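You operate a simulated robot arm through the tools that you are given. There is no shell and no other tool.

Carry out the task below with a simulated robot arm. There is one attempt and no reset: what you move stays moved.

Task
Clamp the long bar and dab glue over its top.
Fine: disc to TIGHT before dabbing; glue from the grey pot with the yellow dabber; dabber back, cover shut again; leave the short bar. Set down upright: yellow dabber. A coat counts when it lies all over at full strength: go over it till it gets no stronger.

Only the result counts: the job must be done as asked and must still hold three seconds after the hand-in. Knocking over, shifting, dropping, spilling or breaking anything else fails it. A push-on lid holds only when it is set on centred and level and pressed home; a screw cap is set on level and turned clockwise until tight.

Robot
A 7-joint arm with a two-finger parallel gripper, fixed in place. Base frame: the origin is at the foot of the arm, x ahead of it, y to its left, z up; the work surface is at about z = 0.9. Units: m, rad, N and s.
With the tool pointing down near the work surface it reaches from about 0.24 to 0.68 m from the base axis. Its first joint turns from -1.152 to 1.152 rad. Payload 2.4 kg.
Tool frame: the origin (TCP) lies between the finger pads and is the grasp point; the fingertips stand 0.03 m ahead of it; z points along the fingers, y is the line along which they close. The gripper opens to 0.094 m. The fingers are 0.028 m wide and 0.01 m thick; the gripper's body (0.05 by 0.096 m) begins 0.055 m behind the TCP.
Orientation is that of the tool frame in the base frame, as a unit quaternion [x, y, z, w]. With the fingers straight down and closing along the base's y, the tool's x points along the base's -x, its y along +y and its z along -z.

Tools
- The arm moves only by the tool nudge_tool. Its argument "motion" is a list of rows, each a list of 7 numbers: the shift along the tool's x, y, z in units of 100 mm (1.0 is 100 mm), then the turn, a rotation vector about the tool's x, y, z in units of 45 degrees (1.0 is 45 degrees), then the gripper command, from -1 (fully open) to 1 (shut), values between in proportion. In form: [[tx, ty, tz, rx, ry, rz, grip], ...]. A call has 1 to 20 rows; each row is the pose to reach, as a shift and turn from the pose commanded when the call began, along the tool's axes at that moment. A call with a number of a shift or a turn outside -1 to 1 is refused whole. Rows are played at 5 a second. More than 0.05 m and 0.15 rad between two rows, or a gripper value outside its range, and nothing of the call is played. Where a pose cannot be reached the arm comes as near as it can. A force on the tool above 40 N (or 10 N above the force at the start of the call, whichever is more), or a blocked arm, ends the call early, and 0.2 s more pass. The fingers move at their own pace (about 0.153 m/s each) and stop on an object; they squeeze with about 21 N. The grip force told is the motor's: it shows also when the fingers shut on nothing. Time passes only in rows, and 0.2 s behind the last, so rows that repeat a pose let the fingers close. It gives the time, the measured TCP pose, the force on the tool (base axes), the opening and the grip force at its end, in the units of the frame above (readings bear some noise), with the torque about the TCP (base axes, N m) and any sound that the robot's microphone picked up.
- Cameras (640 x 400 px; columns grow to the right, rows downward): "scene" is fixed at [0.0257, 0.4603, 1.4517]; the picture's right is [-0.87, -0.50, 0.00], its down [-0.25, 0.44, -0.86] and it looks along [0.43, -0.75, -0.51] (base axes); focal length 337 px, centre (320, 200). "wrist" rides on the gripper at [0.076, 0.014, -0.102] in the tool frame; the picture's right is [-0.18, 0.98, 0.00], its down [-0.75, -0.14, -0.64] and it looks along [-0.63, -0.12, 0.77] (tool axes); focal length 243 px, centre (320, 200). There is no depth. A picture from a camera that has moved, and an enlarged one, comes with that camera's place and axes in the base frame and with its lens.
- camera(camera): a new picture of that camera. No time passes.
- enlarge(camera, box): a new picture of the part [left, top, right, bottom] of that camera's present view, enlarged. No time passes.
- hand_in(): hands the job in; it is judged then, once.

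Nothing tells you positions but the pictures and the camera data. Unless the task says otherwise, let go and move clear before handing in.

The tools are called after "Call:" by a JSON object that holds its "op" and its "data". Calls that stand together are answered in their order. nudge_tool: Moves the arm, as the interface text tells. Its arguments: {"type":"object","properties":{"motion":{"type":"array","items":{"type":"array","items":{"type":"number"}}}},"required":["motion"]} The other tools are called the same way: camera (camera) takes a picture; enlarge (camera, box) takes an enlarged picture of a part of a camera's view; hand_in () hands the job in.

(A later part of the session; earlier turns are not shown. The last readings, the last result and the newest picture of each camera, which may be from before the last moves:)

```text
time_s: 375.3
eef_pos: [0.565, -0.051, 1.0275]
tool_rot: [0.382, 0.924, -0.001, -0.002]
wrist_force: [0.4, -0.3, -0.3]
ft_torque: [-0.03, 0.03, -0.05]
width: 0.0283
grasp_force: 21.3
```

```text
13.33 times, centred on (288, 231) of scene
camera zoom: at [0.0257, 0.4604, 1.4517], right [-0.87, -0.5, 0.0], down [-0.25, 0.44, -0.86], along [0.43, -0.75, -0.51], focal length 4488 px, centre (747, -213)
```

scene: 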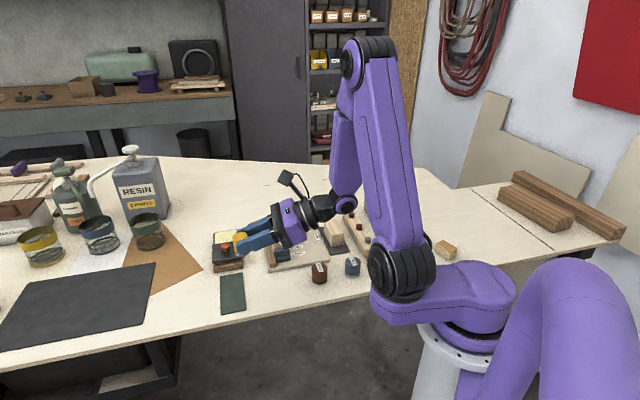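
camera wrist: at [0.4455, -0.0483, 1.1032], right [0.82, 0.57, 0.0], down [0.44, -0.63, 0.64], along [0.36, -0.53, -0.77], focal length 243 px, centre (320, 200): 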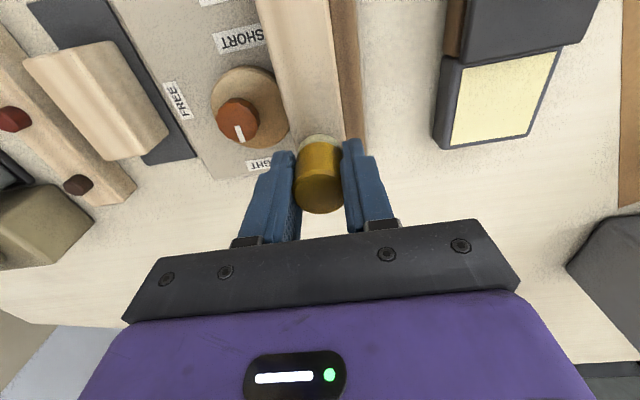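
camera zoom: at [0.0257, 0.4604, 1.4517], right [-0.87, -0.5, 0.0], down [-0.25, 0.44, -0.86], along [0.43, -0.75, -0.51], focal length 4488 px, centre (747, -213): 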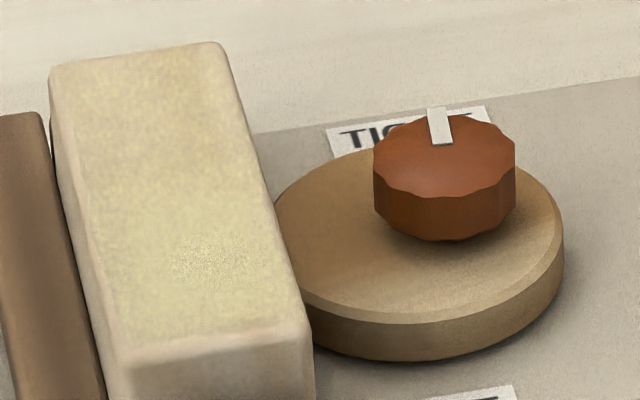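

A bright, speckled patch has appeared that matches the pot's glue, so that is what full strength looks like. The rest needs more, so I'll continue with well-loaded dips, centre lane next.

Call:
{"op": "nudge_tool", "data": {"motion": [[0.05, 0.17, 0.1, 0, 0, 0, 1], [0.05, 0.297, 0.25, 0, 0, 0, 1], [0.05, 0.297, 0.42, 0, 0, 0, 1], [0.05, 0.297, 0.58, 0, 0, 0, 1], [0.05, 0.297, 0.68, 0, 0, 0, 1], [0.05, 0.297, 0.715, 0, 0, 0, 1], [0.05, 0.297, 0.726, 0, 0, 0, 1], [0.05, 0.297, 0.726, 0, 0, 0, 1], [0.05, 0.297, 0.726, 0, 0, 0, 1], [0.05, 0.297, 0.726, 0, 0, 0, 1], [0.05, 0.297, 0.726, 0, 0, 0, 1]]}}

Call:
{"op": "nudge_tool", "data": {"motion": [[0, 0, 0, 0, 0, 0, 1], [0, 0, -0.05, 0, 0, 0, 1], [0, 0, -0.18, 0, 0, 0, 1], [0, 0, -0.35, 0, 0, 0, 1], [0, 0, -0.5, 0, 0, 0, 1], [0.1, -0.15, -0.5, 0, 0, 0, 1], [0.22, -0.32, -0.5, 0, 0, 0, 1], [0.35, -0.5, -0.5, 0, 0, 0, 1], [0.47, -0.68, -0.5, 0, 0, 0, 1], [0.59, -0.85, -0.5, 0, 0, 0, 1], [0.73, -1, -0.5, 0, 0, 0, 1], [0.73, -1, -0.5, 0, 0, 0, 1]]}}

Call:
{"op": "nudge_tool", "data": {"motion": [[0.05, -0.13, 0, 0, 0, 0, 1], [0.11, -0.25, 0.08, 0, 0, 0, 1], [0.11, -0.25, 0.18, 0, 0, 0, 1], [0.11, -0.25, 0.25, 0, 0, 0, 1], [0.11, -0.25, 0.255, 0, 0, 0, 1], [0.11, -0.25, 0.255, 0, 0, 0, 1]]}}

```text
time_s: 377.7
eef_pos: [0.5808, -0.0282, 0.9545]
tool_rot: [0.382, 0.924, -0.001, -0.001]
wrist_force: [-1.3, 0.6, 12.8]
ft_torque: [0.05, 0.01, 0.01]
width: 0.0283
grasp_force: 20.7
```

```text
time_s: 380.3
eef_pos: [0.4593, -0.0472, 1.0061]
tool_rot: [0.382, 0.924, -0.002, -0.001]
wrist_force: [0.0, 0.0, -0.9]
ft_torque: [0.03, 0.0, 0.01]
width: 0.0282
grasp_force: 20.5
```

```text
time_s: 381.7
eef_pos: [0.4324, -0.0568, 0.9808]
tool_rot: [0.382, 0.924, -0.001, -0.002]
wrist_force: [-1.5, 0.2, 6.3]
ft_torque: [0.0, 0.05, -0.03]
width: 0.0283
grasp_force: 21.4
```

Call:
{"op": "nudge_tool", "data": {"motion": [[-0.02, 0, -0.05, 0, 0, 0, 1], [-0.05, 0, 0.003, 0, 0, 0, 1], [-0.05, 0, 0.003, 0, 0, 0, 1], [-0.09, 0, -0.05, 0, 0, 0, 1], [-0.13, 0, 0.003, 0, 0, 0, 1], [-0.13, 0, 0.003, 0, 0, 0, 1], [-0.17, 0, -0.05, 0, 0, 0, 1], [-0.21, 0, 0.003, 0, 0, 0, 1], [-0.21, 0, 0.003, 0, 0, 0, 1], [-0.25, 0, -0.05, 0, 0, 0, 1], [-0.29, 0, 0.003, 0, 0, 0, 1], [-0.29, 0, 0.003, 0, 0, 0, 1], [-0.33, 0, -0.05, 0, 0, 0, 1], [-0.37, 0, 0.003, 0, 0, 0, 1], [-0.37, 0, 0.003, 0, 0, 0, 1], [-0.41, 0, -0.05, 0, 0, 0, 1], [-0.45, 0, 0.003, 0, 0, 0, 1], [-0.45, 0, 0.003, 0, 0, 0, 1]]}}

Call:
{"op": "nudge_tool", "data": {"motion": [[-0.04, 0, -0.05, 0, 0, 0, 1], [-0.08, 0, 0, 0, 0, 0, 1], [-0.08, 0, 0, 0, 0, 0, 1], [-0.12, 0, -0.05, 0, 0, 0, 1], [-0.16, 0, 0, 0, 0, 0, 1], [-0.16, 0, 0, 0, 0, 0, 1], [-0.2, 0, -0.05, 0, 0, 0, 1], [-0.24, 0, 0, 0, 0, 0, 1], [-0.24, 0, 0, 0, 0, 0, 1], [-0.28, 0, -0.05, 0, 0, 0, 1], [-0.32, 0, 0, 0, 0, 0, 1], [-0.32, 0, 0, 0, 0, 0, 1], [-0.36, 0, -0.05, 0, 0, 0, 1], [-0.4, 0, 0, 0, 0, 0, 1], [-0.4, 0, 0, 0, 0, 0, 1], [-0.43, 0, -0.05, 0, 0, 0, 1], [-0.46, 0, 0, 0, 0, 0, 1], [-0.46, 0, 0, 0, 0, 0, 1]]}}

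Call:
{"op": "nudge_tool", "data": {"motion": [[0, 0, -0.1, 0, 0, 0, 1], [0, 0.2, -0.3, 0, 0, 0, 1], [0, 0.45, -0.48, 0, 0, 0, 1], [0, 0.7, -0.48, 0, 0, 0, 1], [0, 0.94, -0.48, 0, 0, 0, 1], [0, 0.94, -0.48, 0, 0, 0, 1]]}}

Call:
{"op": "enlarge", "data": {"camera": "wrist", "box": [115, 0, 245, 160]}}

Call:
{"op": "enlarge", "data": {"camera": "scene", "box": [272, 216, 304, 246]}}

```text
time_s: 385.5
eef_pos: [0.4645, -0.0896, 0.9815]
tool_rot: [0.383, 0.924, -0.002, 0.0]
wrist_force: [-5.5, 2.7, 15.0]
ft_torque: [0.1, 0.14, 0.01]
width: 0.0286
grasp_force: 21.3
```

```text
time_s: 389.3
eef_pos: [0.4982, -0.1202, 0.9811]
tool_rot: [0.382, 0.924, -0.001, -0.001]
wrist_force: [-3.2, 1.8, 11.9]
ft_torque: [0.1, 0.12, 0.01]
width: 0.0284
grasp_force: 20.9
```

```text
time_s: 390.7
eef_pos: [0.563, -0.0538, 1.028]
tool_rot: [0.382, 0.924, -0.001, -0.002]
wrist_force: [0.1, 0.4, 0.0]
ft_torque: [0.02, -0.02, 0.02]
width: 0.0285
grasp_force: 21.3
```

```text
2.50 times, centred on (180, 80) of wrist
camera zoom: at [0.5198, 0.0091, 1.1315], right [0.82, 0.57, 0.0], down [0.44, -0.63, 0.64], along [0.36, -0.53, -0.77], focal length 606 px, centre (670, 500)
```

zoom: 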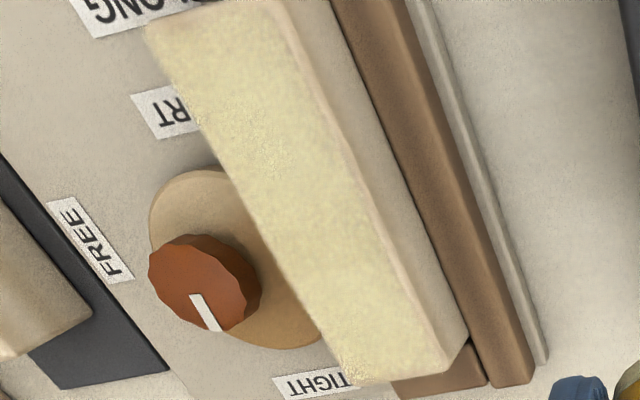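

```text
13.33 times, centred on (288, 231) of scene
camera zoom: at [0.0257, 0.4604, 1.4517], right [-0.87, -0.5, 0.0], down [-0.25, 0.44, -0.86], along [0.43, -0.75, -0.51], focal length 4488 px, centre (747, -213)
```

zoom: 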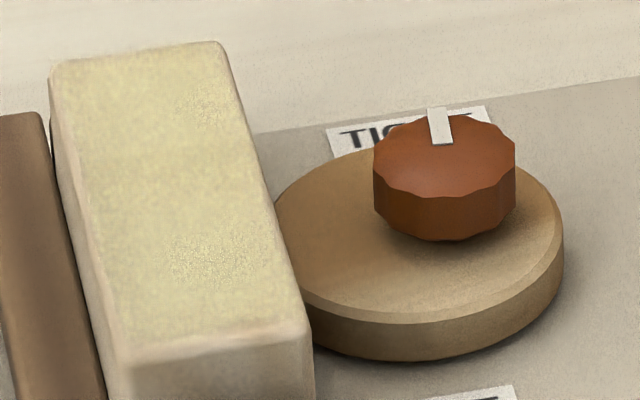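

That was a big step up, so well-loaded dips matter. Now the disc-side lane with the same full loading.

Call:
{"op": "nudge_tool", "data": {"motion": [[0.05, 0.17, 0.1, 0, 0, 0, 1], [0.055, 0.332, 0.25, 0, 0, 0, 1], [0.055, 0.332, 0.42, 0, 0, 0, 1], [0.055, 0.332, 0.58, 0, 0, 0, 1], [0.055, 0.332, 0.68, 0, 0, 0, 1], [0.055, 0.332, 0.715, 0, 0, 0, 1], [0.055, 0.332, 0.724, 0, 0, 0, 1], [0.055, 0.332, 0.724, 0, 0, 0, 1], [0.055, 0.332, 0.724, 0, 0, 0, 1], [0.055, 0.332, 0.724, 0, 0, 0, 1], [0.055, 0.332, 0.724, 0, 0, 0, 1]]}}

Call:
{"op": "nudge_tool", "data": {"motion": [[0, 0, 0, 0, 0, 0, 1], [0, 0, -0.05, 0, 0, 0, 1], [0, 0, -0.18, 0, 0, 0, 1], [0, 0, -0.35, 0, 0, 0, 1], [0, 0, -0.5, 0, 0, 0, 1], [0.1, -0.15, -0.5, 0, 0, 0, 1], [0.22, -0.32, -0.5, 0, 0, 0, 1], [0.35, -0.5, -0.5, 0, 0, 0, 1], [0.47, -0.68, -0.5, 0, 0, 0, 1], [0.59, -0.85, -0.5, 0, 0, 0, 1], [0.73, -1, -0.5, 0, 0, 0, 1], [0.73, -1, -0.5, 0, 0, 0, 1]]}}

Call:
{"op": "nudge_tool", "data": {"motion": [[0.05, -0.17, 0, 0, 0, 0, 1], [0.11, -0.32, 0.08, 0, 0, 0, 1], [0.11, -0.32, 0.18, 0, 0, 0, 1], [0.11, -0.32, 0.25, 0, 0, 0, 1], [0.11, -0.32, 0.257, 0, 0, 0, 1], [0.11, -0.32, 0.257, 0, 0, 0, 1]]}}

```text
time_s: 393.1
eef_pos: [0.584, -0.0268, 0.9544]
tool_rot: [0.382, 0.924, -0.002, 0.0]
wrist_force: [-0.9, 0.9, 19.4]
ft_torque: [0.01, 0.05, 0.0]
width: 0.0283
grasp_force: 20.8
```

```text
time_s: 395.7
eef_pos: [0.4607, -0.0465, 1.0053]
tool_rot: [0.382, 0.924, -0.001, -0.001]
wrist_force: [0.4, -0.4, 0.4]
ft_torque: [0.0, -0.03, 0.0]
width: 0.0284
grasp_force: 21.1
```

```text
time_s: 397.1
eef_pos: [0.4309, -0.0614, 0.9809]
tool_rot: [0.382, 0.924, -0.001, -0.001]
wrist_force: [-1.2, 0.4, 5.7]
ft_torque: [-0.01, 0.02, -0.02]
width: 0.0283
grasp_force: 21.4
```

Call:
{"op": "nudge_tool", "data": {"motion": [[0, -0.02, -0.05, 0, 0, 0, 1], [-0.01, -0.02, 0.003, 0, 0, 0, 1], [-0.04, -0.02, -0.05, 0, 0, 0, 1], [-0.08, -0.02, 0.003, 0, 0, 0, 1], [-0.08, -0.02, 0.003, 0, 0, 0, 1], [-0.12, -0.02, -0.05, 0, 0, 0, 1], [-0.16, -0.02, 0.003, 0, 0, 0, 1], [-0.16, -0.02, 0.003, 0, 0, 0, 1], [-0.2, -0.02, -0.05, 0, 0, 0, 1], [-0.24, -0.02, 0.003, 0, 0, 0, 1], [-0.24, -0.02, 0.003, 0, 0, 0, 1], [-0.28, -0.02, -0.05, 0, 0, 0, 1], [-0.32, -0.02, 0.003, 0, 0, 0, 1], [-0.32, -0.02, 0.003, 0, 0, 0, 1], [-0.36, -0.02, -0.05, 0, 0, 0, 1], [-0.4, -0.02, 0.003, 0, 0, 0, 1], [-0.4, -0.02, 0.003, 0, 0, 0, 1]]}}

Call:
{"op": "nudge_tool", "data": {"motion": [[-0.04, 0, -0.05, 0, 0, 0, 1], [-0.08, 0, 0, 0, 0, 0, 1], [-0.08, 0, 0, 0, 0, 0, 1], [-0.12, 0, -0.05, 0, 0, 0, 1], [-0.16, 0, 0, 0, 0, 0, 1], [-0.16, 0, 0, 0, 0, 0, 1], [-0.2, 0, -0.05, 0, 0, 0, 1], [-0.24, 0, 0, 0, 0, 0, 1], [-0.24, 0, 0, 0, 0, 0, 1], [-0.28, 0, -0.05, 0, 0, 0, 1], [-0.32, 0, 0, 0, 0, 0, 1], [-0.32, 0, 0, 0, 0, 0, 1], [-0.36, 0, -0.05, 0, 0, 0, 1], [-0.4, 0, 0, 0, 0, 0, 1], [-0.4, 0, 0, 0, 0, 0, 1], [-0.44, 0, -0.05, 0, 0, 0, 1], [-0.48, 0, 0, 0, 0, 0, 1], [-0.48, 0, 0, 0, 0, 0, 1]]}}

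Call:
{"op": "nudge_tool", "data": {"motion": [[0, 0, -0.1, 0, 0, 0, 1], [0, 0.2, -0.3, 0, 0, 0, 1], [0, 0.45, -0.48, 0, 0, 0, 1], [0, 0.7, -0.48, 0, 0, 0, 1], [0, 0.95, -0.48, 0, 0, 0, 1], [0, 1, -0.48, 0, 0, 0, 1], [0, 1, -0.48, 0, 0, 0, 1]]}}

Call:
{"op": "enlarge", "data": {"camera": "wrist", "box": [115, 0, 245, 160]}}

Call:
{"op": "enlarge", "data": {"camera": "scene", "box": [272, 216, 304, 246]}}

```text
time_s: 400.7
eef_pos: [0.4571, -0.0899, 0.9801]
tool_rot: [0.382, 0.924, -0.002, -0.002]
wrist_force: [-3.1, 1.8, 11.0]
ft_torque: [0.1, 0.07, 0.02]
width: 0.0286
grasp_force: 21.0
```

```text
time_s: 404.5
eef_pos: [0.492, -0.1229, 0.9795]
tool_rot: [0.382, 0.924, -0.001, -0.001]
wrist_force: [-2.8, 1.5, 9.8]
ft_torque: [0.04, 0.09, 0.0]
width: 0.0285
grasp_force: 20.4
```

```text
time_s: 406.1
eef_pos: [0.5632, -0.0535, 1.0282]
tool_rot: [0.382, 0.924, -0.001, -0.001]
wrist_force: [-0.3, -0.5, -0.5]
ft_torque: [-0.03, 0.01, -0.04]
width: 0.0286
grasp_force: 20.9
```

```text
2.50 times, centred on (180, 80) of wrist
camera zoom: at [0.5187, 0.0102, 1.131], right [0.82, 0.57, 0.0], down [0.44, -0.63, 0.64], along [0.36, -0.53, -0.77], focal length 606 px, centre (670, 500)
```

zoom: 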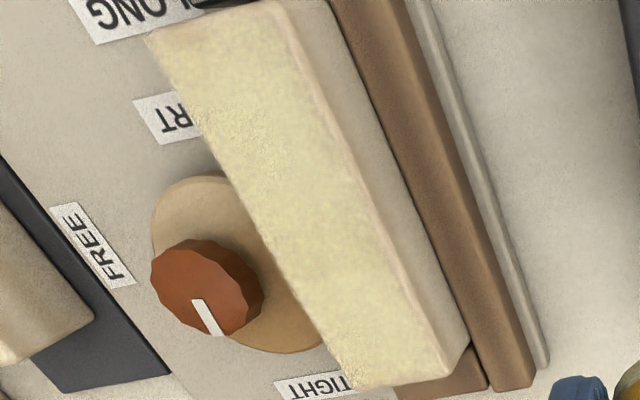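

```text
13.33 times, centred on (288, 231) of scene
camera zoom: at [0.0257, 0.4604, 1.4517], right [-0.87, -0.5, 0.0], down [-0.25, 0.44, -0.86], along [0.43, -0.75, -0.51], focal length 4488 px, centre (747, -213)
```

zoom: 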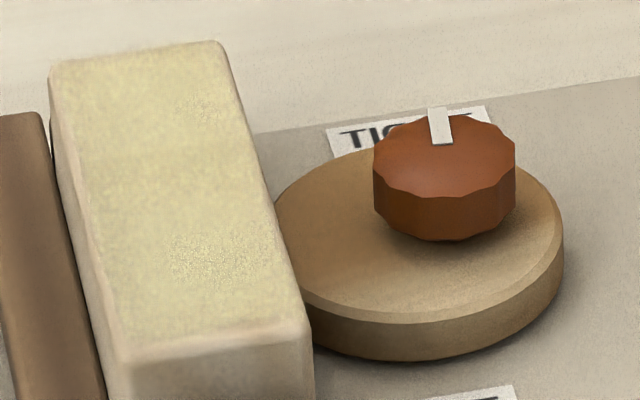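

Stronger again. I'll run the fence lane from far to near this time, which also nudges the bar back toward its stop rather than away from it.

Call:
{"op": "nudge_tool", "data": {"motion": [[0.05, 0.17, 0.1, 0, 0, 0, 1], [0.055, 0.328, 0.25, 0, 0, 0, 1], [0.055, 0.328, 0.42, 0, 0, 0, 1], [0.055, 0.328, 0.58, 0, 0, 0, 1], [0.055, 0.328, 0.68, 0, 0, 0, 1], [0.055, 0.328, 0.71, 0, 0, 0, 1], [0.055, 0.328, 0.72, 0, 0, 0, 1], [0.055, 0.328, 0.72, 0, 0, 0, 1], [0.055, 0.328, 0.72, 0, 0, 0, 1], [0.055, 0.328, 0.72, 0, 0, 0, 1], [0.055, 0.328, 0.72, 0, 0, 0, 1]]}}

Call:
{"op": "nudge_tool", "data": {"motion": [[0, 0, 0, 0, 0, 0, 1], [0, 0, -0.05, 0, 0, 0, 1], [0, 0, -0.18, 0, 0, 0, 1], [0, 0, -0.35, 0, 0, 0, 1], [0, 0, -0.5, 0, 0, 0, 1], [0, -0.15, -0.5, 0, 0, 0, 1], [0, -0.32, -0.5, 0, 0, 0, 1], [0, -0.5, -0.5, 0, 0, 0, 1], [-0.02, -0.68, -0.5, 0, 0, 0, 1], [-0.04, -0.85, -0.5, 0, 0, 0, 1], [-0.05, -1, -0.5, 0, 0, 0, 1], [-0.05, -1, -0.5, 0, 0, 0, 1]]}}

Call:
{"op": "nudge_tool", "data": {"motion": [[0, -0.1, 0, 0, 0, 0, 1], [0, -0.17, 0.08, 0, 0, 0, 1], [0, -0.17, 0.18, 0, 0, 0, 1], [0, -0.17, 0.25, 0, 0, 0, 1], [0, -0.17, 0.257, 0, 0, 0, 1], [0, -0.17, 0.257, 0, 0, 0, 1]]}}

```text
time_s: 408.5
eef_pos: [0.5822, -0.0266, 0.9551]
tool_rot: [0.382, 0.924, -0.002, -0.001]
wrist_force: [0.2, -1.4, 2.9]
ft_torque: [-0.01, -0.03, -0.01]
width: 0.0283
grasp_force: 21.3
```

```text
time_s: 411.1
eef_pos: [0.5149, -0.1014, 1.0053]
tool_rot: [0.382, 0.924, -0.001, -0.001]
wrist_force: [-0.6, 0.6, -0.7]
ft_torque: [-0.05, 0.04, -0.02]
width: 0.0284
grasp_force: 21.4
```

```text
time_s: 412.5
eef_pos: [0.502, -0.1127, 0.9802]
tool_rot: [0.382, 0.924, -0.001, -0.001]
wrist_force: [-3.9, 0.9, 11.0]
ft_torque: [0.0, 0.13, -0.02]
width: 0.0285
grasp_force: 21.0
```

Call:
{"op": "nudge_tool", "data": {"motion": [[0.04, 0, -0.05, 0, 0, 0, 1], [0.08, 0, 0, 0, 0, 0, 1], [0.08, 0, 0, 0, 0, 0, 1], [0.12, 0, -0.05, 0, 0, 0, 1], [0.16, 0, 0, 0, 0, 0, 1], [0.16, 0, 0, 0, 0, 0, 1], [0.2, 0, -0.05, 0, 0, 0, 1], [0.24, 0, 0, 0, 0, 0, 1], [0.24, 0, 0, 0, 0, 0, 1], [0.28, 0, -0.05, 0, 0, 0, 1], [0.32, 0, 0, 0, 0, 0, 1], [0.32, 0, 0, 0, 0, 0, 1], [0.36, 0, -0.05, 0, 0, 0, 1], [0.4, 0, 0, 0, 0, 0, 1], [0.4, 0, 0, 0, 0, 0, 1], [0.44, 0, -0.05, 0, 0, 0, 1], [0.48, 0, 0, 0, 0, 0, 1], [0.48, 0, 0, 0, 0, 0, 1]]}}

Call:
{"op": "nudge_tool", "data": {"motion": [[0.04, 0, -0.05, 0, 0, 0, 1], [0.08, 0, 0, 0, 0, 0, 1], [0.08, 0, 0, 0, 0, 0, 1], [0.12, 0, -0.05, 0, 0, 0, 1], [0.16, 0, 0, 0, 0, 0, 1], [0.16, 0, 0, 0, 0, 0, 1], [0.2, 0, -0.05, 0, 0, 0, 1], [0.24, 0, 0, 0, 0, 0, 1], [0.24, 0, 0, 0, 0, 0, 1], [0.28, 0, -0.05, 0, 0, 0, 1], [0.32, 0, 0, 0, 0, 0, 1], [0.32, 0, 0, 0, 0, 0, 1], [0.36, 0, -0.05, 0, 0, 0, 1], [0.4, 0, 0, 0, 0, 0, 1], [0.4, 0, 0, 0, 0, 0, 1]]}}

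Call:
{"op": "nudge_tool", "data": {"motion": [[0, 0, -0.1, 0, 0, 0, 1], [-0.2, 0.2, -0.3, 0, 0, 0, 1], [-0.4, 0.45, -0.48, 0, 0, 0, 1], [-0.6, 0.65, -0.48, 0, 0, 0, 1], [-0.8, 0.85, -0.48, 0, 0, 0, 1], [-0.83, 0.85, -0.48, 0, 0, 0, 1], [-0.83, 0.85, -0.48, 0, 0, 0, 1]]}}

Call:
{"op": "enlarge", "data": {"camera": "wrist", "box": [115, 0, 245, 160]}}

Call:
{"op": "enlarge", "data": {"camera": "scene", "box": [272, 216, 304, 246]}}

```text
time_s: 416.3
eef_pos: [0.4694, -0.08, 0.9804]
tool_rot: [0.382, 0.924, -0.001, 0.0]
wrist_force: [0.2, -0.6, 4.5]
ft_torque: [0.03, 0.02, -0.04]
width: 0.0283
grasp_force: 21.3
```

```text
time_s: 419.5
eef_pos: [0.4403, -0.0516, 0.9801]
tool_rot: [0.383, 0.924, -0.001, 0.0]
wrist_force: [-0.7, -1.9, 7.6]
ft_torque: [-0.06, 0.02, -0.03]
width: 0.0281
grasp_force: 21.3
```

```text
time_s: 421.1
eef_pos: [0.5602, -0.0492, 1.0279]
tool_rot: [0.382, 0.924, -0.001, -0.002]
wrist_force: [-0.3, -0.3, -0.6]
ft_torque: [0.0, 0.03, 0.02]
width: 0.0284
grasp_force: 20.7
```

```text
2.50 times, centred on (180, 80) of wrist
camera zoom: at [0.5152, 0.0142, 1.1314], right [0.82, 0.57, 0.0], down [0.44, -0.63, 0.64], along [0.36, -0.53, -0.77], focal length 606 px, centre (670, 500)
```

zoom: 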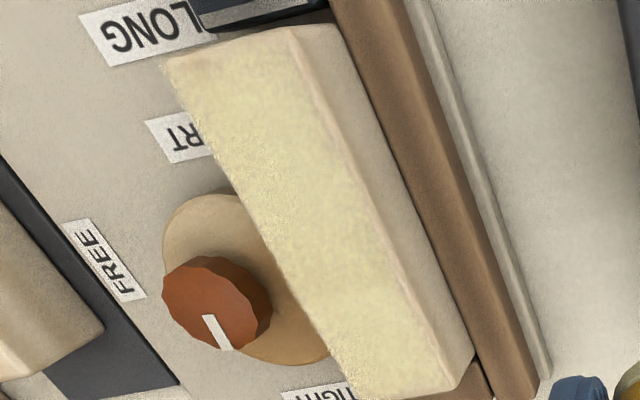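

```text
13.33 times, centred on (288, 231) of scene
camera zoom: at [0.0257, 0.4603, 1.4517], right [-0.87, -0.5, 0.0], down [-0.25, 0.44, -0.86], along [0.43, -0.75, -0.51], focal length 4488 px, centre (747, -213)
```

zoom: 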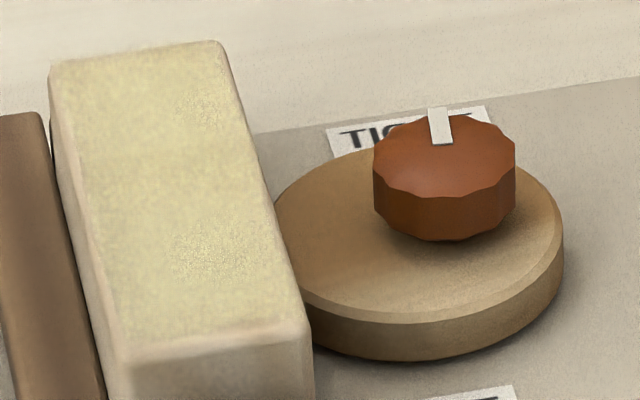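

Call:
{"op": "nudge_tool", "data": {"motion": [[0, 0.17, 0.1, 0, 0, 0, 1], [0, 0.319, 0.25, 0, 0, 0, 1], [0, 0.319, 0.42, 0, 0, 0, 1], [0, 0.319, 0.58, 0, 0, 0, 1], [0, 0.319, 0.68, 0, 0, 0, 1], [0, 0.319, 0.715, 0, 0, 0, 1], [0, 0.319, 0.73, 0, 0, 0, 1], [0, 0.319, 0.73, 0, 0, 0, 1], [0, 0.319, 0.73, 0, 0, 0, 1], [0, 0.319, 0.73, 0, 0, 0, 1], [0, 0.319, 0.73, 0, 0, 0, 1]]}}

Call:
{"op": "nudge_tool", "data": {"motion": [[0, 0, 0, 0, 0, 0, 1], [0, 0, -0.05, 0, 0, 0, 1], [0, 0, -0.18, 0, 0, 0, 1], [0, 0, -0.35, 0, 0, 0, 1], [0, 0, -0.5, 0, 0, 0, 1], [0, -0.15, -0.5, 0, 0, 0, 1], [0, -0.32, -0.5, 0, 0, 0, 1], [0, -0.5, -0.5, 0, 0, 0, 1], [-0.02, -0.68, -0.5, 0, 0, 0, 1], [-0.04, -0.85, -0.5, 0, 0, 0, 1], [-0.05, -1, -0.5, 0, 0, 0, 1], [-0.05, -1, -0.5, 0, 0, 0, 1]]}}

Call:
{"op": "nudge_tool", "data": {"motion": [[0, -0.13, 0, 0, 0, 0, 1], [0, -0.25, 0.08, 0, 0, 0, 1], [0, -0.25, 0.18, 0, 0, 0, 1], [0, -0.25, 0.245, 0, 0, 0, 1], [0, -0.25, 0.252, 0, 0, 0, 1], [0, -0.25, 0.252, 0, 0, 0, 1]]}}

```text
time_s: 423.5
eef_pos: [0.5814, -0.0266, 0.9555]
tool_rot: [0.382, 0.924, -0.001, 0.0]
wrist_force: [-1.5, 0.7, 14.2]
ft_torque: [0.13, 0.0, 0.05]
width: 0.0284
grasp_force: 20.6
```

```text
time_s: 426.1
eef_pos: [0.5145, -0.1031, 1.0049]
tool_rot: [0.382, 0.924, -0.001, -0.002]
wrist_force: [-0.4, -0.3, -0.2]
ft_torque: [-0.01, -0.03, -0.04]
width: 0.0285
grasp_force: 21.0
```

```text
time_s: 427.5
eef_pos: [0.497, -0.1197, 0.98]
tool_rot: [0.382, 0.924, -0.002, 0.0]
wrist_force: [-3.0, -0.8, 10.1]
ft_torque: [0.05, 0.11, 0.01]
width: 0.0283
grasp_force: 20.8
```

Call:
{"op": "nudge_tool", "data": {"motion": [[0.04, 0, -0.05, 0, 0, 0, 1], [0.08, 0, 0.002, 0, 0, 0, 1], [0.08, 0, 0.002, 0, 0, 0, 1], [0.12, 0, -0.05, 0, 0, 0, 1], [0.16, 0, 0.002, 0, 0, 0, 1], [0.16, 0, 0.002, 0, 0, 0, 1], [0.2, 0, -0.05, 0, 0, 0, 1], [0.24, 0, 0.002, 0, 0, 0, 1], [0.24, 0, 0.002, 0, 0, 0, 1], [0.28, 0, -0.05, 0, 0, 0, 1], [0.32, 0, 0.002, 0, 0, 0, 1], [0.32, 0, 0.002, 0, 0, 0, 1], [0.36, 0, -0.05, 0, 0, 0, 1], [0.4, 0, 0.002, 0, 0, 0, 1], [0.4, 0, 0.002, 0, 0, 0, 1], [0.44, 0, -0.05, 0, 0, 0, 1], [0.48, 0, 0.002, 0, 0, 0, 1], [0.48, 0, 0.002, 0, 0, 0, 1]]}}

Call:
{"op": "nudge_tool", "data": {"motion": [[0.04, 0, -0.05, 0, 0, 0, 1], [0.08, 0, 0, 0, 0, 0, 1], [0.08, 0, 0, 0, 0, 0, 1], [0.12, 0, -0.05, 0, 0, 0, 1], [0.16, 0, 0, 0, 0, 0, 1], [0.16, 0, 0, 0, 0, 0, 1], [0.2, 0, -0.05, 0, 0, 0, 1], [0.24, 0, 0, 0, 0, 0, 1], [0.24, 0, 0, 0, 0, 0, 1], [0.28, 0, -0.05, 0, 0, 0, 1], [0.32, 0, 0, 0, 0, 0, 1], [0.32, 0, 0, 0, 0, 0, 1], [0.36, 0, -0.05, 0, 0, 0, 1], [0.4, 0, 0, 0, 0, 0, 1], [0.4, 0, 0, 0, 0, 0, 1]]}}

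Call:
{"op": "nudge_tool", "data": {"motion": [[0, 0, -0.1, 0, 0, 0, 1], [-0.2, 0.2, -0.3, 0, 0, 0, 1], [-0.4, 0.45, -0.48, 0, 0, 0, 1], [-0.6, 0.65, -0.48, 0, 0, 0, 1], [-0.8, 0.85, -0.48, 0, 0, 0, 1], [-0.83, 0.93, -0.48, 0, 0, 0, 1], [-0.83, 0.93, -0.48, 0, 0, 0, 1]]}}

Call:
{"op": "enlarge", "data": {"camera": "wrist", "box": [115, 0, 245, 160]}}

Call:
{"op": "enlarge", "data": {"camera": "scene", "box": [272, 216, 304, 246]}}

```text
time_s: 431.3
eef_pos: [0.4628, -0.0853, 0.9797]
tool_rot: [0.382, 0.924, 0.0, 0.001]
wrist_force: [-0.1, -0.4, 7.5]
ft_torque: [-0.01, 0.01, 0.0]
width: 0.0283
grasp_force: 21.5
```

```text
time_s: 434.5
eef_pos: [0.4352, -0.0569, 0.98]
tool_rot: [0.382, 0.924, -0.002, -0.001]
wrist_force: [0.2, -0.8, 5.4]
ft_torque: [-0.06, 0.01, -0.01]
width: 0.0287
grasp_force: 20.8
```

```text
time_s: 436.1
eef_pos: [0.5587, -0.0496, 1.0262]
tool_rot: [0.382, 0.924, -0.001, -0.001]
wrist_force: [-0.7, 0.2, -0.5]
ft_torque: [0.0, 0.0, -0.01]
width: 0.0284
grasp_force: 20.5
```

```text
2.50 times, centred on (180, 80) of wrist
camera zoom: at [0.5151, 0.0148, 1.1308], right [0.82, 0.57, 0.0], down [0.44, -0.63, 0.64], along [0.36, -0.53, -0.77], focal length 606 px, centre (670, 500)
```

zoom: 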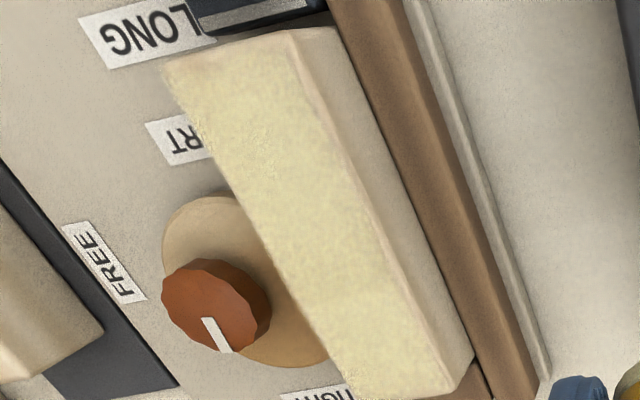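

```text
13.33 times, centred on (288, 231) of scene
camera zoom: at [0.0257, 0.4603, 1.4517], right [-0.87, -0.5, 0.0], down [-0.25, 0.44, -0.86], along [0.43, -0.75, -0.51], focal length 4488 px, centre (747, -213)
```

zoom: 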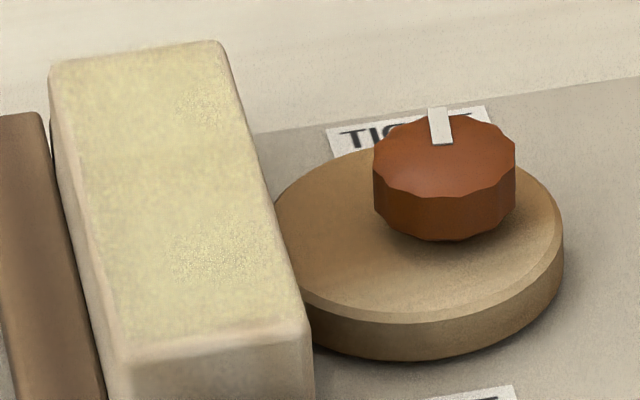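

Call:
{"op": "enlarge", "data": {"camera": "scene", "box": [205, 210, 315, 270]}}

Call:
{"op": "camera", "data": {"camera": "wrist"}}

```text
5.82 times, centred on (260, 240) of scene
camera zoom: at [0.0257, 0.4603, 1.4517], right [-0.87, -0.5, 0.0], down [-0.25, 0.44, -0.86], along [0.43, -0.75, -0.51], focal length 1958 px, centre (669, -33)
```

zoom: 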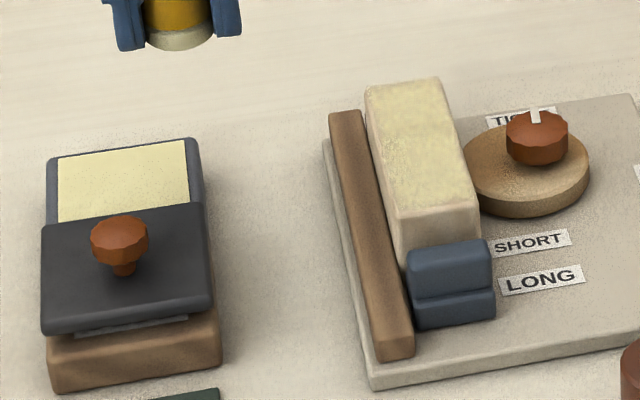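

```text
taken
camera wrist: at [0.5151, 0.0148, 1.1308], right [0.82, 0.57, 0.0], down [0.44, -0.63, 0.64], along [0.36, -0.53, -0.77], focal length 243 px, centre (320, 200)
```

wrist: 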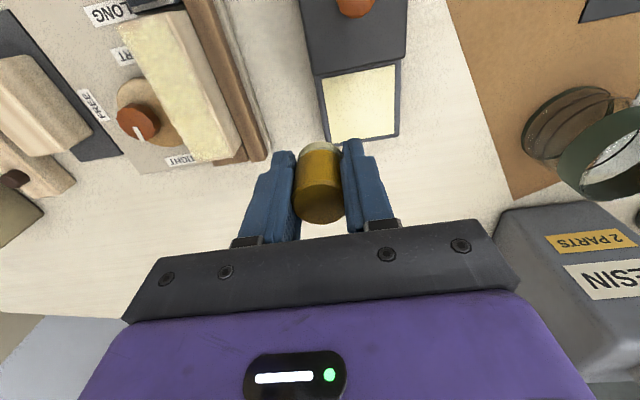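

The bar's top now nearly matches the pot's glue. I'll do another disc-side lane with a firm dip, far to near.

Call:
{"op": "nudge_tool", "data": {"motion": [[0, 0.17, 0.1, 0, 0, 0, 1], [0, 0.332, 0.25, 0, 0, 0, 1], [0, 0.332, 0.42, 0, 0, 0, 1], [0, 0.332, 0.58, 0, 0, 0, 1], [0, 0.332, 0.68, 0, 0, 0, 1], [0, 0.332, 0.715, 0, 0, 0, 1], [0, 0.332, 0.727, 0, 0, 0, 1], [0, 0.332, 0.727, 0, 0, 0, 1], [0, 0.332, 0.727, 0, 0, 0, 1], [0, 0.332, 0.727, 0, 0, 0, 1], [0, 0.332, 0.727, 0, 0, 0, 1]]}}

Call:
{"op": "nudge_tool", "data": {"motion": [[0, 0, 0, 0, 0, 0, 1], [0, 0, -0.05, 0, 0, 0, 1], [0, 0, -0.18, 0, 0, 0, 1], [0, 0, -0.35, 0, 0, 0, 1], [0, 0, -0.5, 0, 0, 0, 1], [0, -0.15, -0.5, 0, 0, 0, 1], [0, -0.32, -0.5, 0, 0, 0, 1], [0, -0.5, -0.5, 0, 0, 0, 1], [-0.02, -0.68, -0.5, 0, 0, 0, 1], [-0.04, -0.85, -0.5, 0, 0, 0, 1], [-0.06, -1, -0.5, 0, 0, 0, 1], [-0.06, -1, -0.5, 0, 0, 0, 1]]}}

Call:
{"op": "nudge_tool", "data": {"motion": [[0, -0.17, 0, 0, 0, 0, 1], [0, -0.33, 0.08, 0, 0, 0, 1], [0, -0.33, 0.18, 0, 0, 0, 1], [0, -0.33, 0.245, 0, 0, 0, 1], [0, -0.33, 0.253, 0, 0, 0, 1], [0, -0.33, 0.253, 0, 0, 0, 1]]}}

```text
time_s: 438.5
eef_pos: [0.5833, -0.026, 0.9553]
tool_rot: [0.382, 0.924, -0.001, -0.001]
wrist_force: [-1.2, 0.5, 9.1]
ft_torque: [0.16, -0.06, 0.02]
width: 0.0284
grasp_force: 21.4
```

```text
time_s: 441.1
eef_pos: [0.5156, -0.1012, 1.0048]
tool_rot: [0.382, 0.924, -0.001, -0.001]
wrist_force: [0.0, 0.2, -0.2]
ft_torque: [0.01, 0.0, 0.02]
width: 0.0284
grasp_force: 21.1
```

```text
time_s: 442.5
eef_pos: [0.4925, -0.1251, 0.9797]
tool_rot: [0.382, 0.924, -0.001, -0.001]
wrist_force: [-3.1, 0.1, 9.0]
ft_torque: [0.05, 0.05, 0.01]
width: 0.0286
grasp_force: 21.1
```

Over many presses the dabber has slid up in the grip, since contact now happens at a lower TCP height. I'll check how far the pad still protrudes past the fingertips.

Call:
{"op": "nudge_tool", "data": {"motion": [[0, 0, -0.1, 0, 0, 0, 1], [0, 0, -0.4, 0, 0, 0, 1], [0, 0, -0.6, 0, 0, 0, 1], [0, 0, -0.6, 0, 0, 0, 1]]}}

Call:
{"op": "enlarge", "data": {"camera": "scene", "box": [255, 180, 325, 240]}}

Call:
{"op": "enlarge", "data": {"camera": "wrist", "box": [260, 100, 380, 230]}}

```text
time_s: 443.5
eef_pos: [0.491, -0.1241, 1.0395]
tool_rot: [0.382, 0.924, -0.002, -0.002]
wrist_force: [0.2, 0.7, -0.8]
ft_torque: [0.02, -0.01, -0.04]
width: 0.0283
grasp_force: 20.9
```

```text
6.67 times, centred on (290, 210) of scene
camera zoom: at [0.0257, 0.4603, 1.4517], right [-0.87, -0.5, 0.0], down [-0.25, 0.44, -0.86], along [0.43, -0.75, -0.51], focal length 2244 px, centre (520, 133)
```

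zoom: 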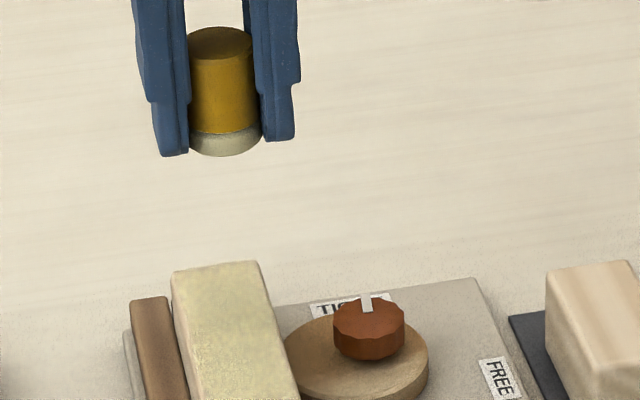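

```text
3.08 times, centred on (320, 165) of wrist
camera zoom: at [0.4479, -0.0614, 1.1424], right [0.82, 0.57, 0.0], down [0.44, -0.63, 0.64], along [0.36, -0.53, -0.77], focal length 746 px, centre (320, 308)
```

zoom: 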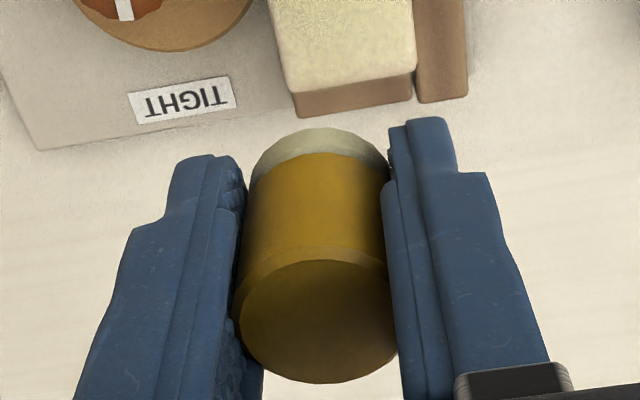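

The fingertips are now level with the pad, so I need to re-grip. I'll set the dabber upright at its original place, (0.366, 0.021), and take hold of it higher up.

Call:
{"op": "nudge_tool", "data": {"motion": [[0.15, 0.01, 0, 0, 0, 0, 1], [0.33, 0.02, 0, 0, 0, 0, 1], [0.51, 0.04, 0, 0, 0, 0, 1], [0.69, 0.05, 0, 0, 0, 0, 1], [0.85, 0.07, 0, 0, 0, 0, 1], [0.95, 0.073, 0, 0, 0, 0, 1], [0.95, 0.073, 0, 0, 0, 0, 1]]}}

Call:
{"op": "nudge_tool", "data": {"motion": [[0.15, 0.01, 0, 0, 0, 0, 1], [0.33, 0.02, 0, 0, 0, 0, 1], [0.51, 0.04, 0, 0, 0, 0, 1], [0.69, 0.05, 0, 0, 0, 0, 1], [0.85, 0.07, 0, 0, 0, 0, 1], [0.95, 0.073, 0, 0, 0, 0, 1], [0.95, 0.073, 0, 0, 0, 0, 1]]}}

Call:
{"op": "enlarge", "data": {"camera": "scene", "box": [240, 200, 340, 300]}}

```text
time_s: 445.1
eef_pos: [0.4305, -0.0517, 1.0399]
tool_rot: [0.382, 0.924, -0.001, -0.001]
wrist_force: [0.2, -0.8, -0.1]
ft_torque: [0.02, 0.0, 0.0]
width: 0.0284
grasp_force: 21.5
```

```text
time_s: 446.7
eef_pos: [0.3672, 0.0208, 1.0398]
tool_rot: [0.382, 0.924, -0.002, -0.001]
wrist_force: [-0.3, 0.7, -0.4]
ft_torque: [0.03, -0.01, 0.0]
width: 0.0281
grasp_force: 20.9
```

```text
4.00 times, centred on (290, 250) of scene
camera zoom: at [0.0257, 0.4604, 1.4517], right [-0.87, -0.5, 0.0], down [-0.25, 0.44, -0.86], along [0.43, -0.75, -0.51], focal length 1346 px, centre (440, 0)
```

zoom: 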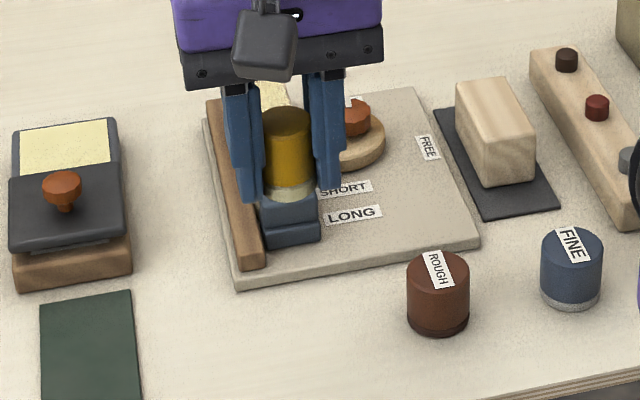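

Call:
{"op": "nudge_tool", "data": {"motion": [[0, 0, 0.2, 0, 0, 0, 1], [0, 0, 0.42, 0, 0, 0, 1], [0, 0, 0.64, 0, 0, 0, 1], [0, 0, 0.82, 0, 0, 0, 1], [0, 0, 0.95, 0, 0, 0, 1], [0, 0, 1, 0, 0, 0, 1], [0, 0, 1, 0, 0, 0, 1]]}}

Call:
{"op": "nudge_tool", "data": {"motion": [[0, 0, 0.03, 0, 0, 0, 1], [0, 0, 0.05, 0, 0, 0, 1], [0, 0, 0.05, 0, 0, 0, 1]]}}

```text
time_s: 448.3
eef_pos: [0.3683, 0.0203, 0.9393]
tool_rot: [0.382, 0.924, -0.001, -0.001]
wrist_force: [0.5, -0.5, -0.4]
ft_torque: [0.03, -0.01, 0.01]
width: 0.0282
grasp_force: 20.3
```

```text
time_s: 449.1
eef_pos: [0.3685, 0.0206, 0.934]
tool_rot: [0.382, 0.924, -0.001, -0.001]
wrist_force: [0.6, 0.1, -1.0]
ft_torque: [0.03, 0.02, 0.0]
width: 0.0283
grasp_force: 20.9
```

Call:
{"op": "nudge_tool", "data": {"motion": [[0, 0, 0.01, 0, 0, 0, 1], [0, 0, 0.015, 0, 0, 0, 1], [0, 0, 0.015, 0, 0, 0, 1]]}}

Call:
{"op": "nudge_tool", "data": {"motion": [[0, 0, 0.005, 0, 0, 0, 1], [0, 0, 0.01, 0, 0, 0, 1], [0, 0, 0.01, 0, 0, 0, 1]]}}

Call:
{"op": "enlarge", "data": {"camera": "scene", "box": [255, 220, 335, 300]}}

```text
time_s: 449.9
eef_pos: [0.3686, 0.0198, 0.9337]
tool_rot: [0.383, 0.924, -0.002, -0.002]
wrist_force: [-0.9, 0.2, -1.1]
ft_torque: [-0.02, 0.0, 0.04]
width: 0.0285
grasp_force: 20.4
```

```text
time_s: 450.7
eef_pos: [0.3684, 0.0201, 0.9314]
tool_rot: [0.382, 0.924, -0.002, -0.001]
wrist_force: [0.0, 0.2, -0.3]
ft_torque: [0.0, 0.0, 0.01]
width: 0.0286
grasp_force: 21.3
```

```text
5.00 times, centred on (295, 260) of scene
camera zoom: at [0.0257, 0.4603, 1.4517], right [-0.87, -0.5, 0.0], down [-0.25, 0.44, -0.86], along [0.43, -0.75, -0.51], focal length 1683 px, centre (445, -100)
```

zoom: 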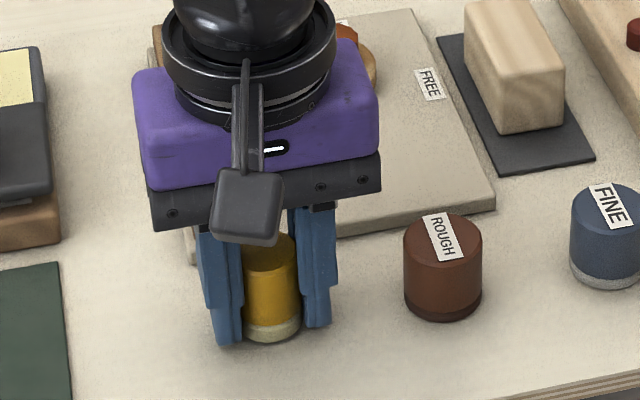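

Call:
{"op": "nudge_tool", "data": {"motion": [[0.014, -0.007, 0.005, 0, 0, 0, 1], [0.014, -0.007, 0.01, 0, 0, 0, 1], [0.014, -0.007, 0.01, 0, 0, 0, 1]]}}

```text
time_s: 451.5
eef_pos: [0.3677, 0.0197, 0.9311]
tool_rot: [0.382, 0.924, 0.0, -0.002]
wrist_force: [-0.6, -0.2, -0.6]
ft_torque: [-0.01, 0.01, -0.02]
width: 0.0284
grasp_force: 20.8
```

Call:
{"op": "nudge_tool", "data": {"motion": [[0, 0, 0.005, 0, 0, 0, 1], [0, 0, 0.01, 0, 0, 0, 1], [0, 0, 0.01, 0, 0, 0, 1]]}}

```text
time_s: 452.3
eef_pos: [0.3671, 0.0204, 0.9294]
tool_rot: [0.381, 0.924, 0.0, -0.002]
wrist_force: [0.7, 0.2, -0.6]
ft_torque: [-0.02, 0.03, -0.04]
width: 0.0285
grasp_force: 21.1
```

Call:
{"op": "nudge_tool", "data": {"motion": [[0, 0, 0, 0, 0, 0, 0.37], [0, 0, 0, 0, 0, 0, 0.3], [0, 0, 0, 0, 0, 0, 0.2], [0, 0, 0, 0, 0, 0, 0.1], [0, 0, 0, 0, 0, 0, 0], [0, 0, 0, 0, 0, 0, 0]]}}

Call:
{"op": "enlarge", "data": {"camera": "scene", "box": [255, 220, 335, 300]}}

Call:
{"op": "enlarge", "data": {"camera": "wrist", "box": [200, 60, 440, 240]}}

```text
time_s: 453.7
eef_pos: [0.3672, 0.0207, 0.9306]
tool_rot: [0.382, 0.924, -0.001, -0.001]
wrist_force: [0.2, 0.9, -0.1]
ft_torque: [0.01, 0.02, -0.01]
width: 0.047
grasp_force: 0.0
```

```text
5.00 times, centred on (295, 260) of scene
camera zoom: at [0.0257, 0.4603, 1.4517], right [-0.87, -0.5, 0.0], down [-0.25, 0.44, -0.86], along [0.43, -0.75, -0.51], focal length 1683 px, centre (445, -100)
```

zoom: 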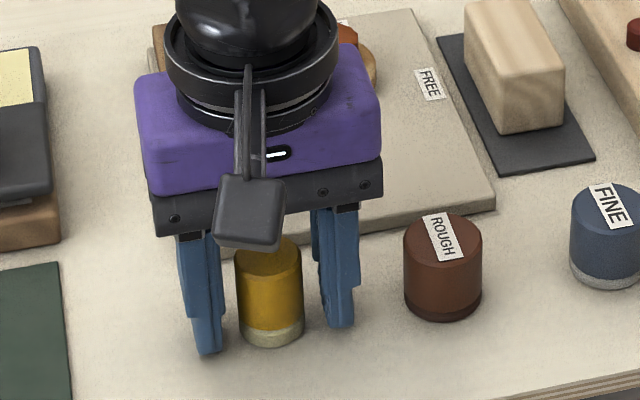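

```text
2.22 times, centred on (320, 150) of wrist
camera zoom: at [0.3227, 0.0838, 1.0335], right [0.82, 0.57, 0.0], down [0.44, -0.63, 0.64], along [0.36, -0.53, -0.77], focal length 539 px, centre (320, 311)
```

zoom: 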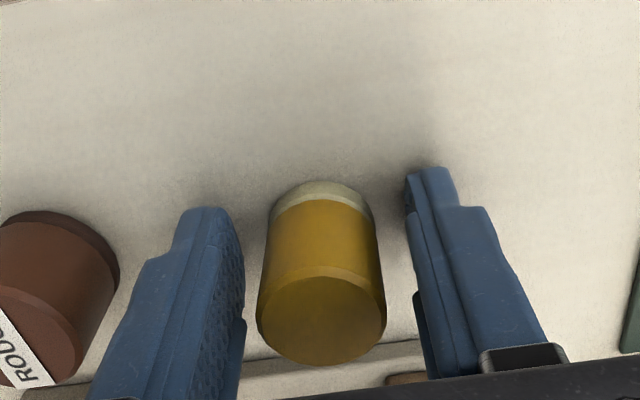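

It stands upright on its spot. I'll rise 13 mm and take a higher grip.

Call:
{"op": "nudge_tool", "data": {"motion": [[0, 0, -0.06, 0, 0, 0, 0], [0, 0, -0.13, 0, 0, 0, 0], [0, 0, -0.13, 0, 0, 0, 0], [0, 0, -0.13, 0, 0, 0, 0.4], [0, 0, -0.13, 0, 0, 0, 1], [0, 0, -0.13, 0, 0, 0, 1], [0, 0, -0.13, 0, 0, 0, 1]]}}

Call:
{"op": "nudge_tool", "data": {"motion": [[0, 0, -0.02, 0, 0, 0, 1], [0, 0, -0.04, 0, 0, 0, 1], [0, 0, -0.08, 0, 0, 0, 1], [0, 0, -0.15, 0, 0, 0, 1], [0, 0, -0.15, 0, 0, 0, 1]]}}

Call:
{"op": "enlarge", "data": {"camera": "scene", "box": [255, 220, 335, 300]}}

```text
time_s: 455.3
eef_pos: [0.3672, 0.0211, 0.9437]
tool_rot: [0.381, 0.924, -0.002, -0.001]
wrist_force: [1.0, 0.7, 1.5]
ft_torque: [0.0, 0.03, -0.01]
width: 0.0285
grasp_force: 21.0
```

```text
time_s: 456.5
eef_pos: [0.3685, 0.0211, 0.9567]
tool_rot: [0.383, 0.924, -0.001, -0.002]
wrist_force: [-0.9, 0.3, -0.6]
ft_torque: [0.0, -0.02, -0.01]
width: 0.0285
grasp_force: 20.9
```

```text
5.00 times, centred on (295, 260) of scene
camera zoom: at [0.0257, 0.4603, 1.4517], right [-0.87, -0.5, 0.0], down [-0.25, 0.44, -0.86], along [0.43, -0.75, -0.51], focal length 1683 px, centre (445, -100)
```

zoom: 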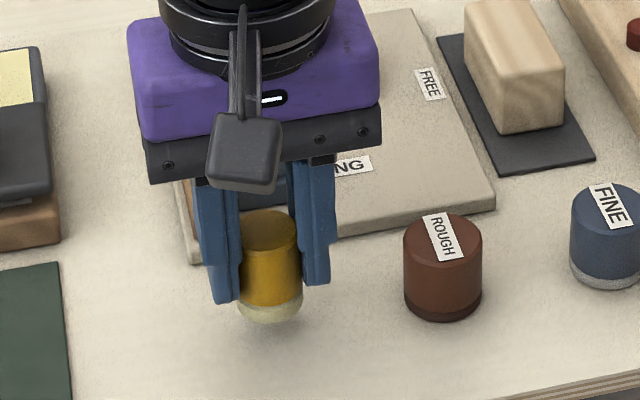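

Re-gripped with the pad well clear of the fingertips. Back to the pot for a full load.

Call:
{"op": "nudge_tool", "data": {"motion": [[0, 0, -0.15, 0, 0, 0, 1], [0, 0, -0.35, 0, 0, 0, 1], [0, 0, -0.55, 0, 0, 0, 1], [-0.1, 0.06, -0.75, 0, 0, 0, 1], [-0.25, 0.16, -0.8, 0, 0, 0, 1], [-0.4, 0.25, -0.8, 0, 0, 0, 1], [-0.55, 0.35, -0.8, 0, 0, 0, 1], [-0.7, 0.44, -0.8, 0, 0, 0, 1], [-0.85, 0.54, -0.8, 0, 0, 0, 1], [-0.93, 0.589, -0.8, 0, 0, 0, 1], [-0.93, 0.589, -0.8, 0, 0, 0, 1]]}}

Call:
{"op": "nudge_tool", "data": {"motion": [[-0.1, 0.06, 0, 0, 0, 0, 1], [-0.25, 0.16, 0, 0, 0, 0, 1], [-0.4, 0.25, 0, 0, 0, 0, 1], [-0.55, 0.35, 0, 0, 0, 0, 1], [-0.7, 0.44, 0, 0, 0, 0, 1], [-0.85, 0.54, 0, 0, 0, 0, 1], [-0.925, 0.588, 0, 0, 0, 0, 1], [-0.925, 0.588, 0.15, 0, 0, 0, 1], [-0.925, 0.588, 0.35, 0, 0, 0, 1], [-0.925, 0.588, 0.55, 0, 0, 0, 1], [-0.925, 0.588, 0.62, 0, 0, 0, 1], [-0.925, 0.588, 0.66, 0, 0, 0, 1], [-0.925, 0.588, 0.66, 0, 0, 0, 1]]}}

```text
time_s: 458.9
eef_pos: [0.4763, -0.0043, 1.0377]
tool_rot: [0.382, 0.924, -0.001, -0.002]
wrist_force: [-0.3, -0.8, -0.8]
ft_torque: [-0.03, -0.03, 0.01]
width: 0.0282
grasp_force: 21.3
```

```text
time_s: 461.7
eef_pos: [0.5822, -0.0276, 0.9717]
tool_rot: [0.383, 0.924, -0.001, -0.001]
wrist_force: [0.0, -0.1, 0.2]
ft_torque: [0.03, 0.04, -0.02]
width: 0.028
grasp_force: 21.8
```

Call:
{"op": "nudge_tool", "data": {"motion": [[0, 0, 0.02, 0, 0, 0, 1], [0, 0, 0.04, 0, 0, 0, 1], [0, 0, 0.04, 0, 0, 0, 1]]}}

Call:
{"op": "nudge_tool", "data": {"motion": [[0, 0, 0.01, 0, 0, 0, 1], [0, 0, 0.01, 0, 0, 0, 1]]}}

```text
time_s: 462.5
eef_pos: [0.5832, -0.027, 0.9694]
tool_rot: [0.383, 0.924, -0.001, 0.0]
wrist_force: [-2.0, 0.7, 10.6]
ft_torque: [0.02, 0.09, 0.03]
width: 0.0281
grasp_force: 21.1
```

```text
time_s: 463.1
eef_pos: [0.5824, -0.0275, 0.9678]
tool_rot: [0.382, 0.924, 0.0, 0.001]
wrist_force: [-1.3, 0.5, 20.0]
ft_torque: [-0.03, 0.02, 0.04]
width: 0.0283
grasp_force: 21.0
```

Call:
{"op": "nudge_tool", "data": {"motion": [[0, 0, -0.005, 0, 0, 0, 1], [0, 0, -0.005, 0, 0, 0, 1], [0, 0, -0.005, 0, 0, 0, 1], [0, 0, -0.05, 0, 0, 0, 1], [0, 0, -0.18, 0, 0, 0, 1], [0, 0, -0.35, 0, 0, 0, 1], [0, 0, -0.5, 0, 0, 0, 1], [0, -0.15, -0.5, 0, 0, 0, 1], [0, -0.32, -0.5, 0, 0, 0, 1], [0, -0.5, -0.5, 0, 0, 0, 1], [-0.02, -0.68, -0.5, 0, 0, 0, 1], [-0.04, -0.85, -0.5, 0, 0, 0, 1], [-0.05, -1, -0.5, 0, 0, 0, 1], [-0.05, -1, -0.5, 0, 0, 0, 1]]}}

Call:
{"op": "nudge_tool", "data": {"motion": [[0, -0.1, 0, 0, 0, 0, 1], [0, -0.17, 0.08, 0, 0, 0, 1], [0, -0.17, 0.18, 0, 0, 0, 1], [0, -0.17, 0.24, 0, 0, 0, 1], [0, -0.17, 0.25, 0, 0, 0, 1], [0, -0.17, 0.25, 0, 0, 0, 1]]}}

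```text
time_s: 466.1
eef_pos: [0.5144, -0.1027, 1.0173]
tool_rot: [0.381, 0.924, -0.002, -0.001]
wrist_force: [-0.2, 0.6, -0.9]
ft_torque: [0.01, 0.0, 0.01]
width: 0.0281
grasp_force: 21.1
```

```text
time_s: 467.5
eef_pos: [0.5027, -0.1135, 0.993]
tool_rot: [0.382, 0.924, -0.002, -0.001]
wrist_force: [-1.9, 0.0, 8.7]
ft_torque: [-0.05, 0.07, 0.02]
width: 0.0282
grasp_force: 21.2
```

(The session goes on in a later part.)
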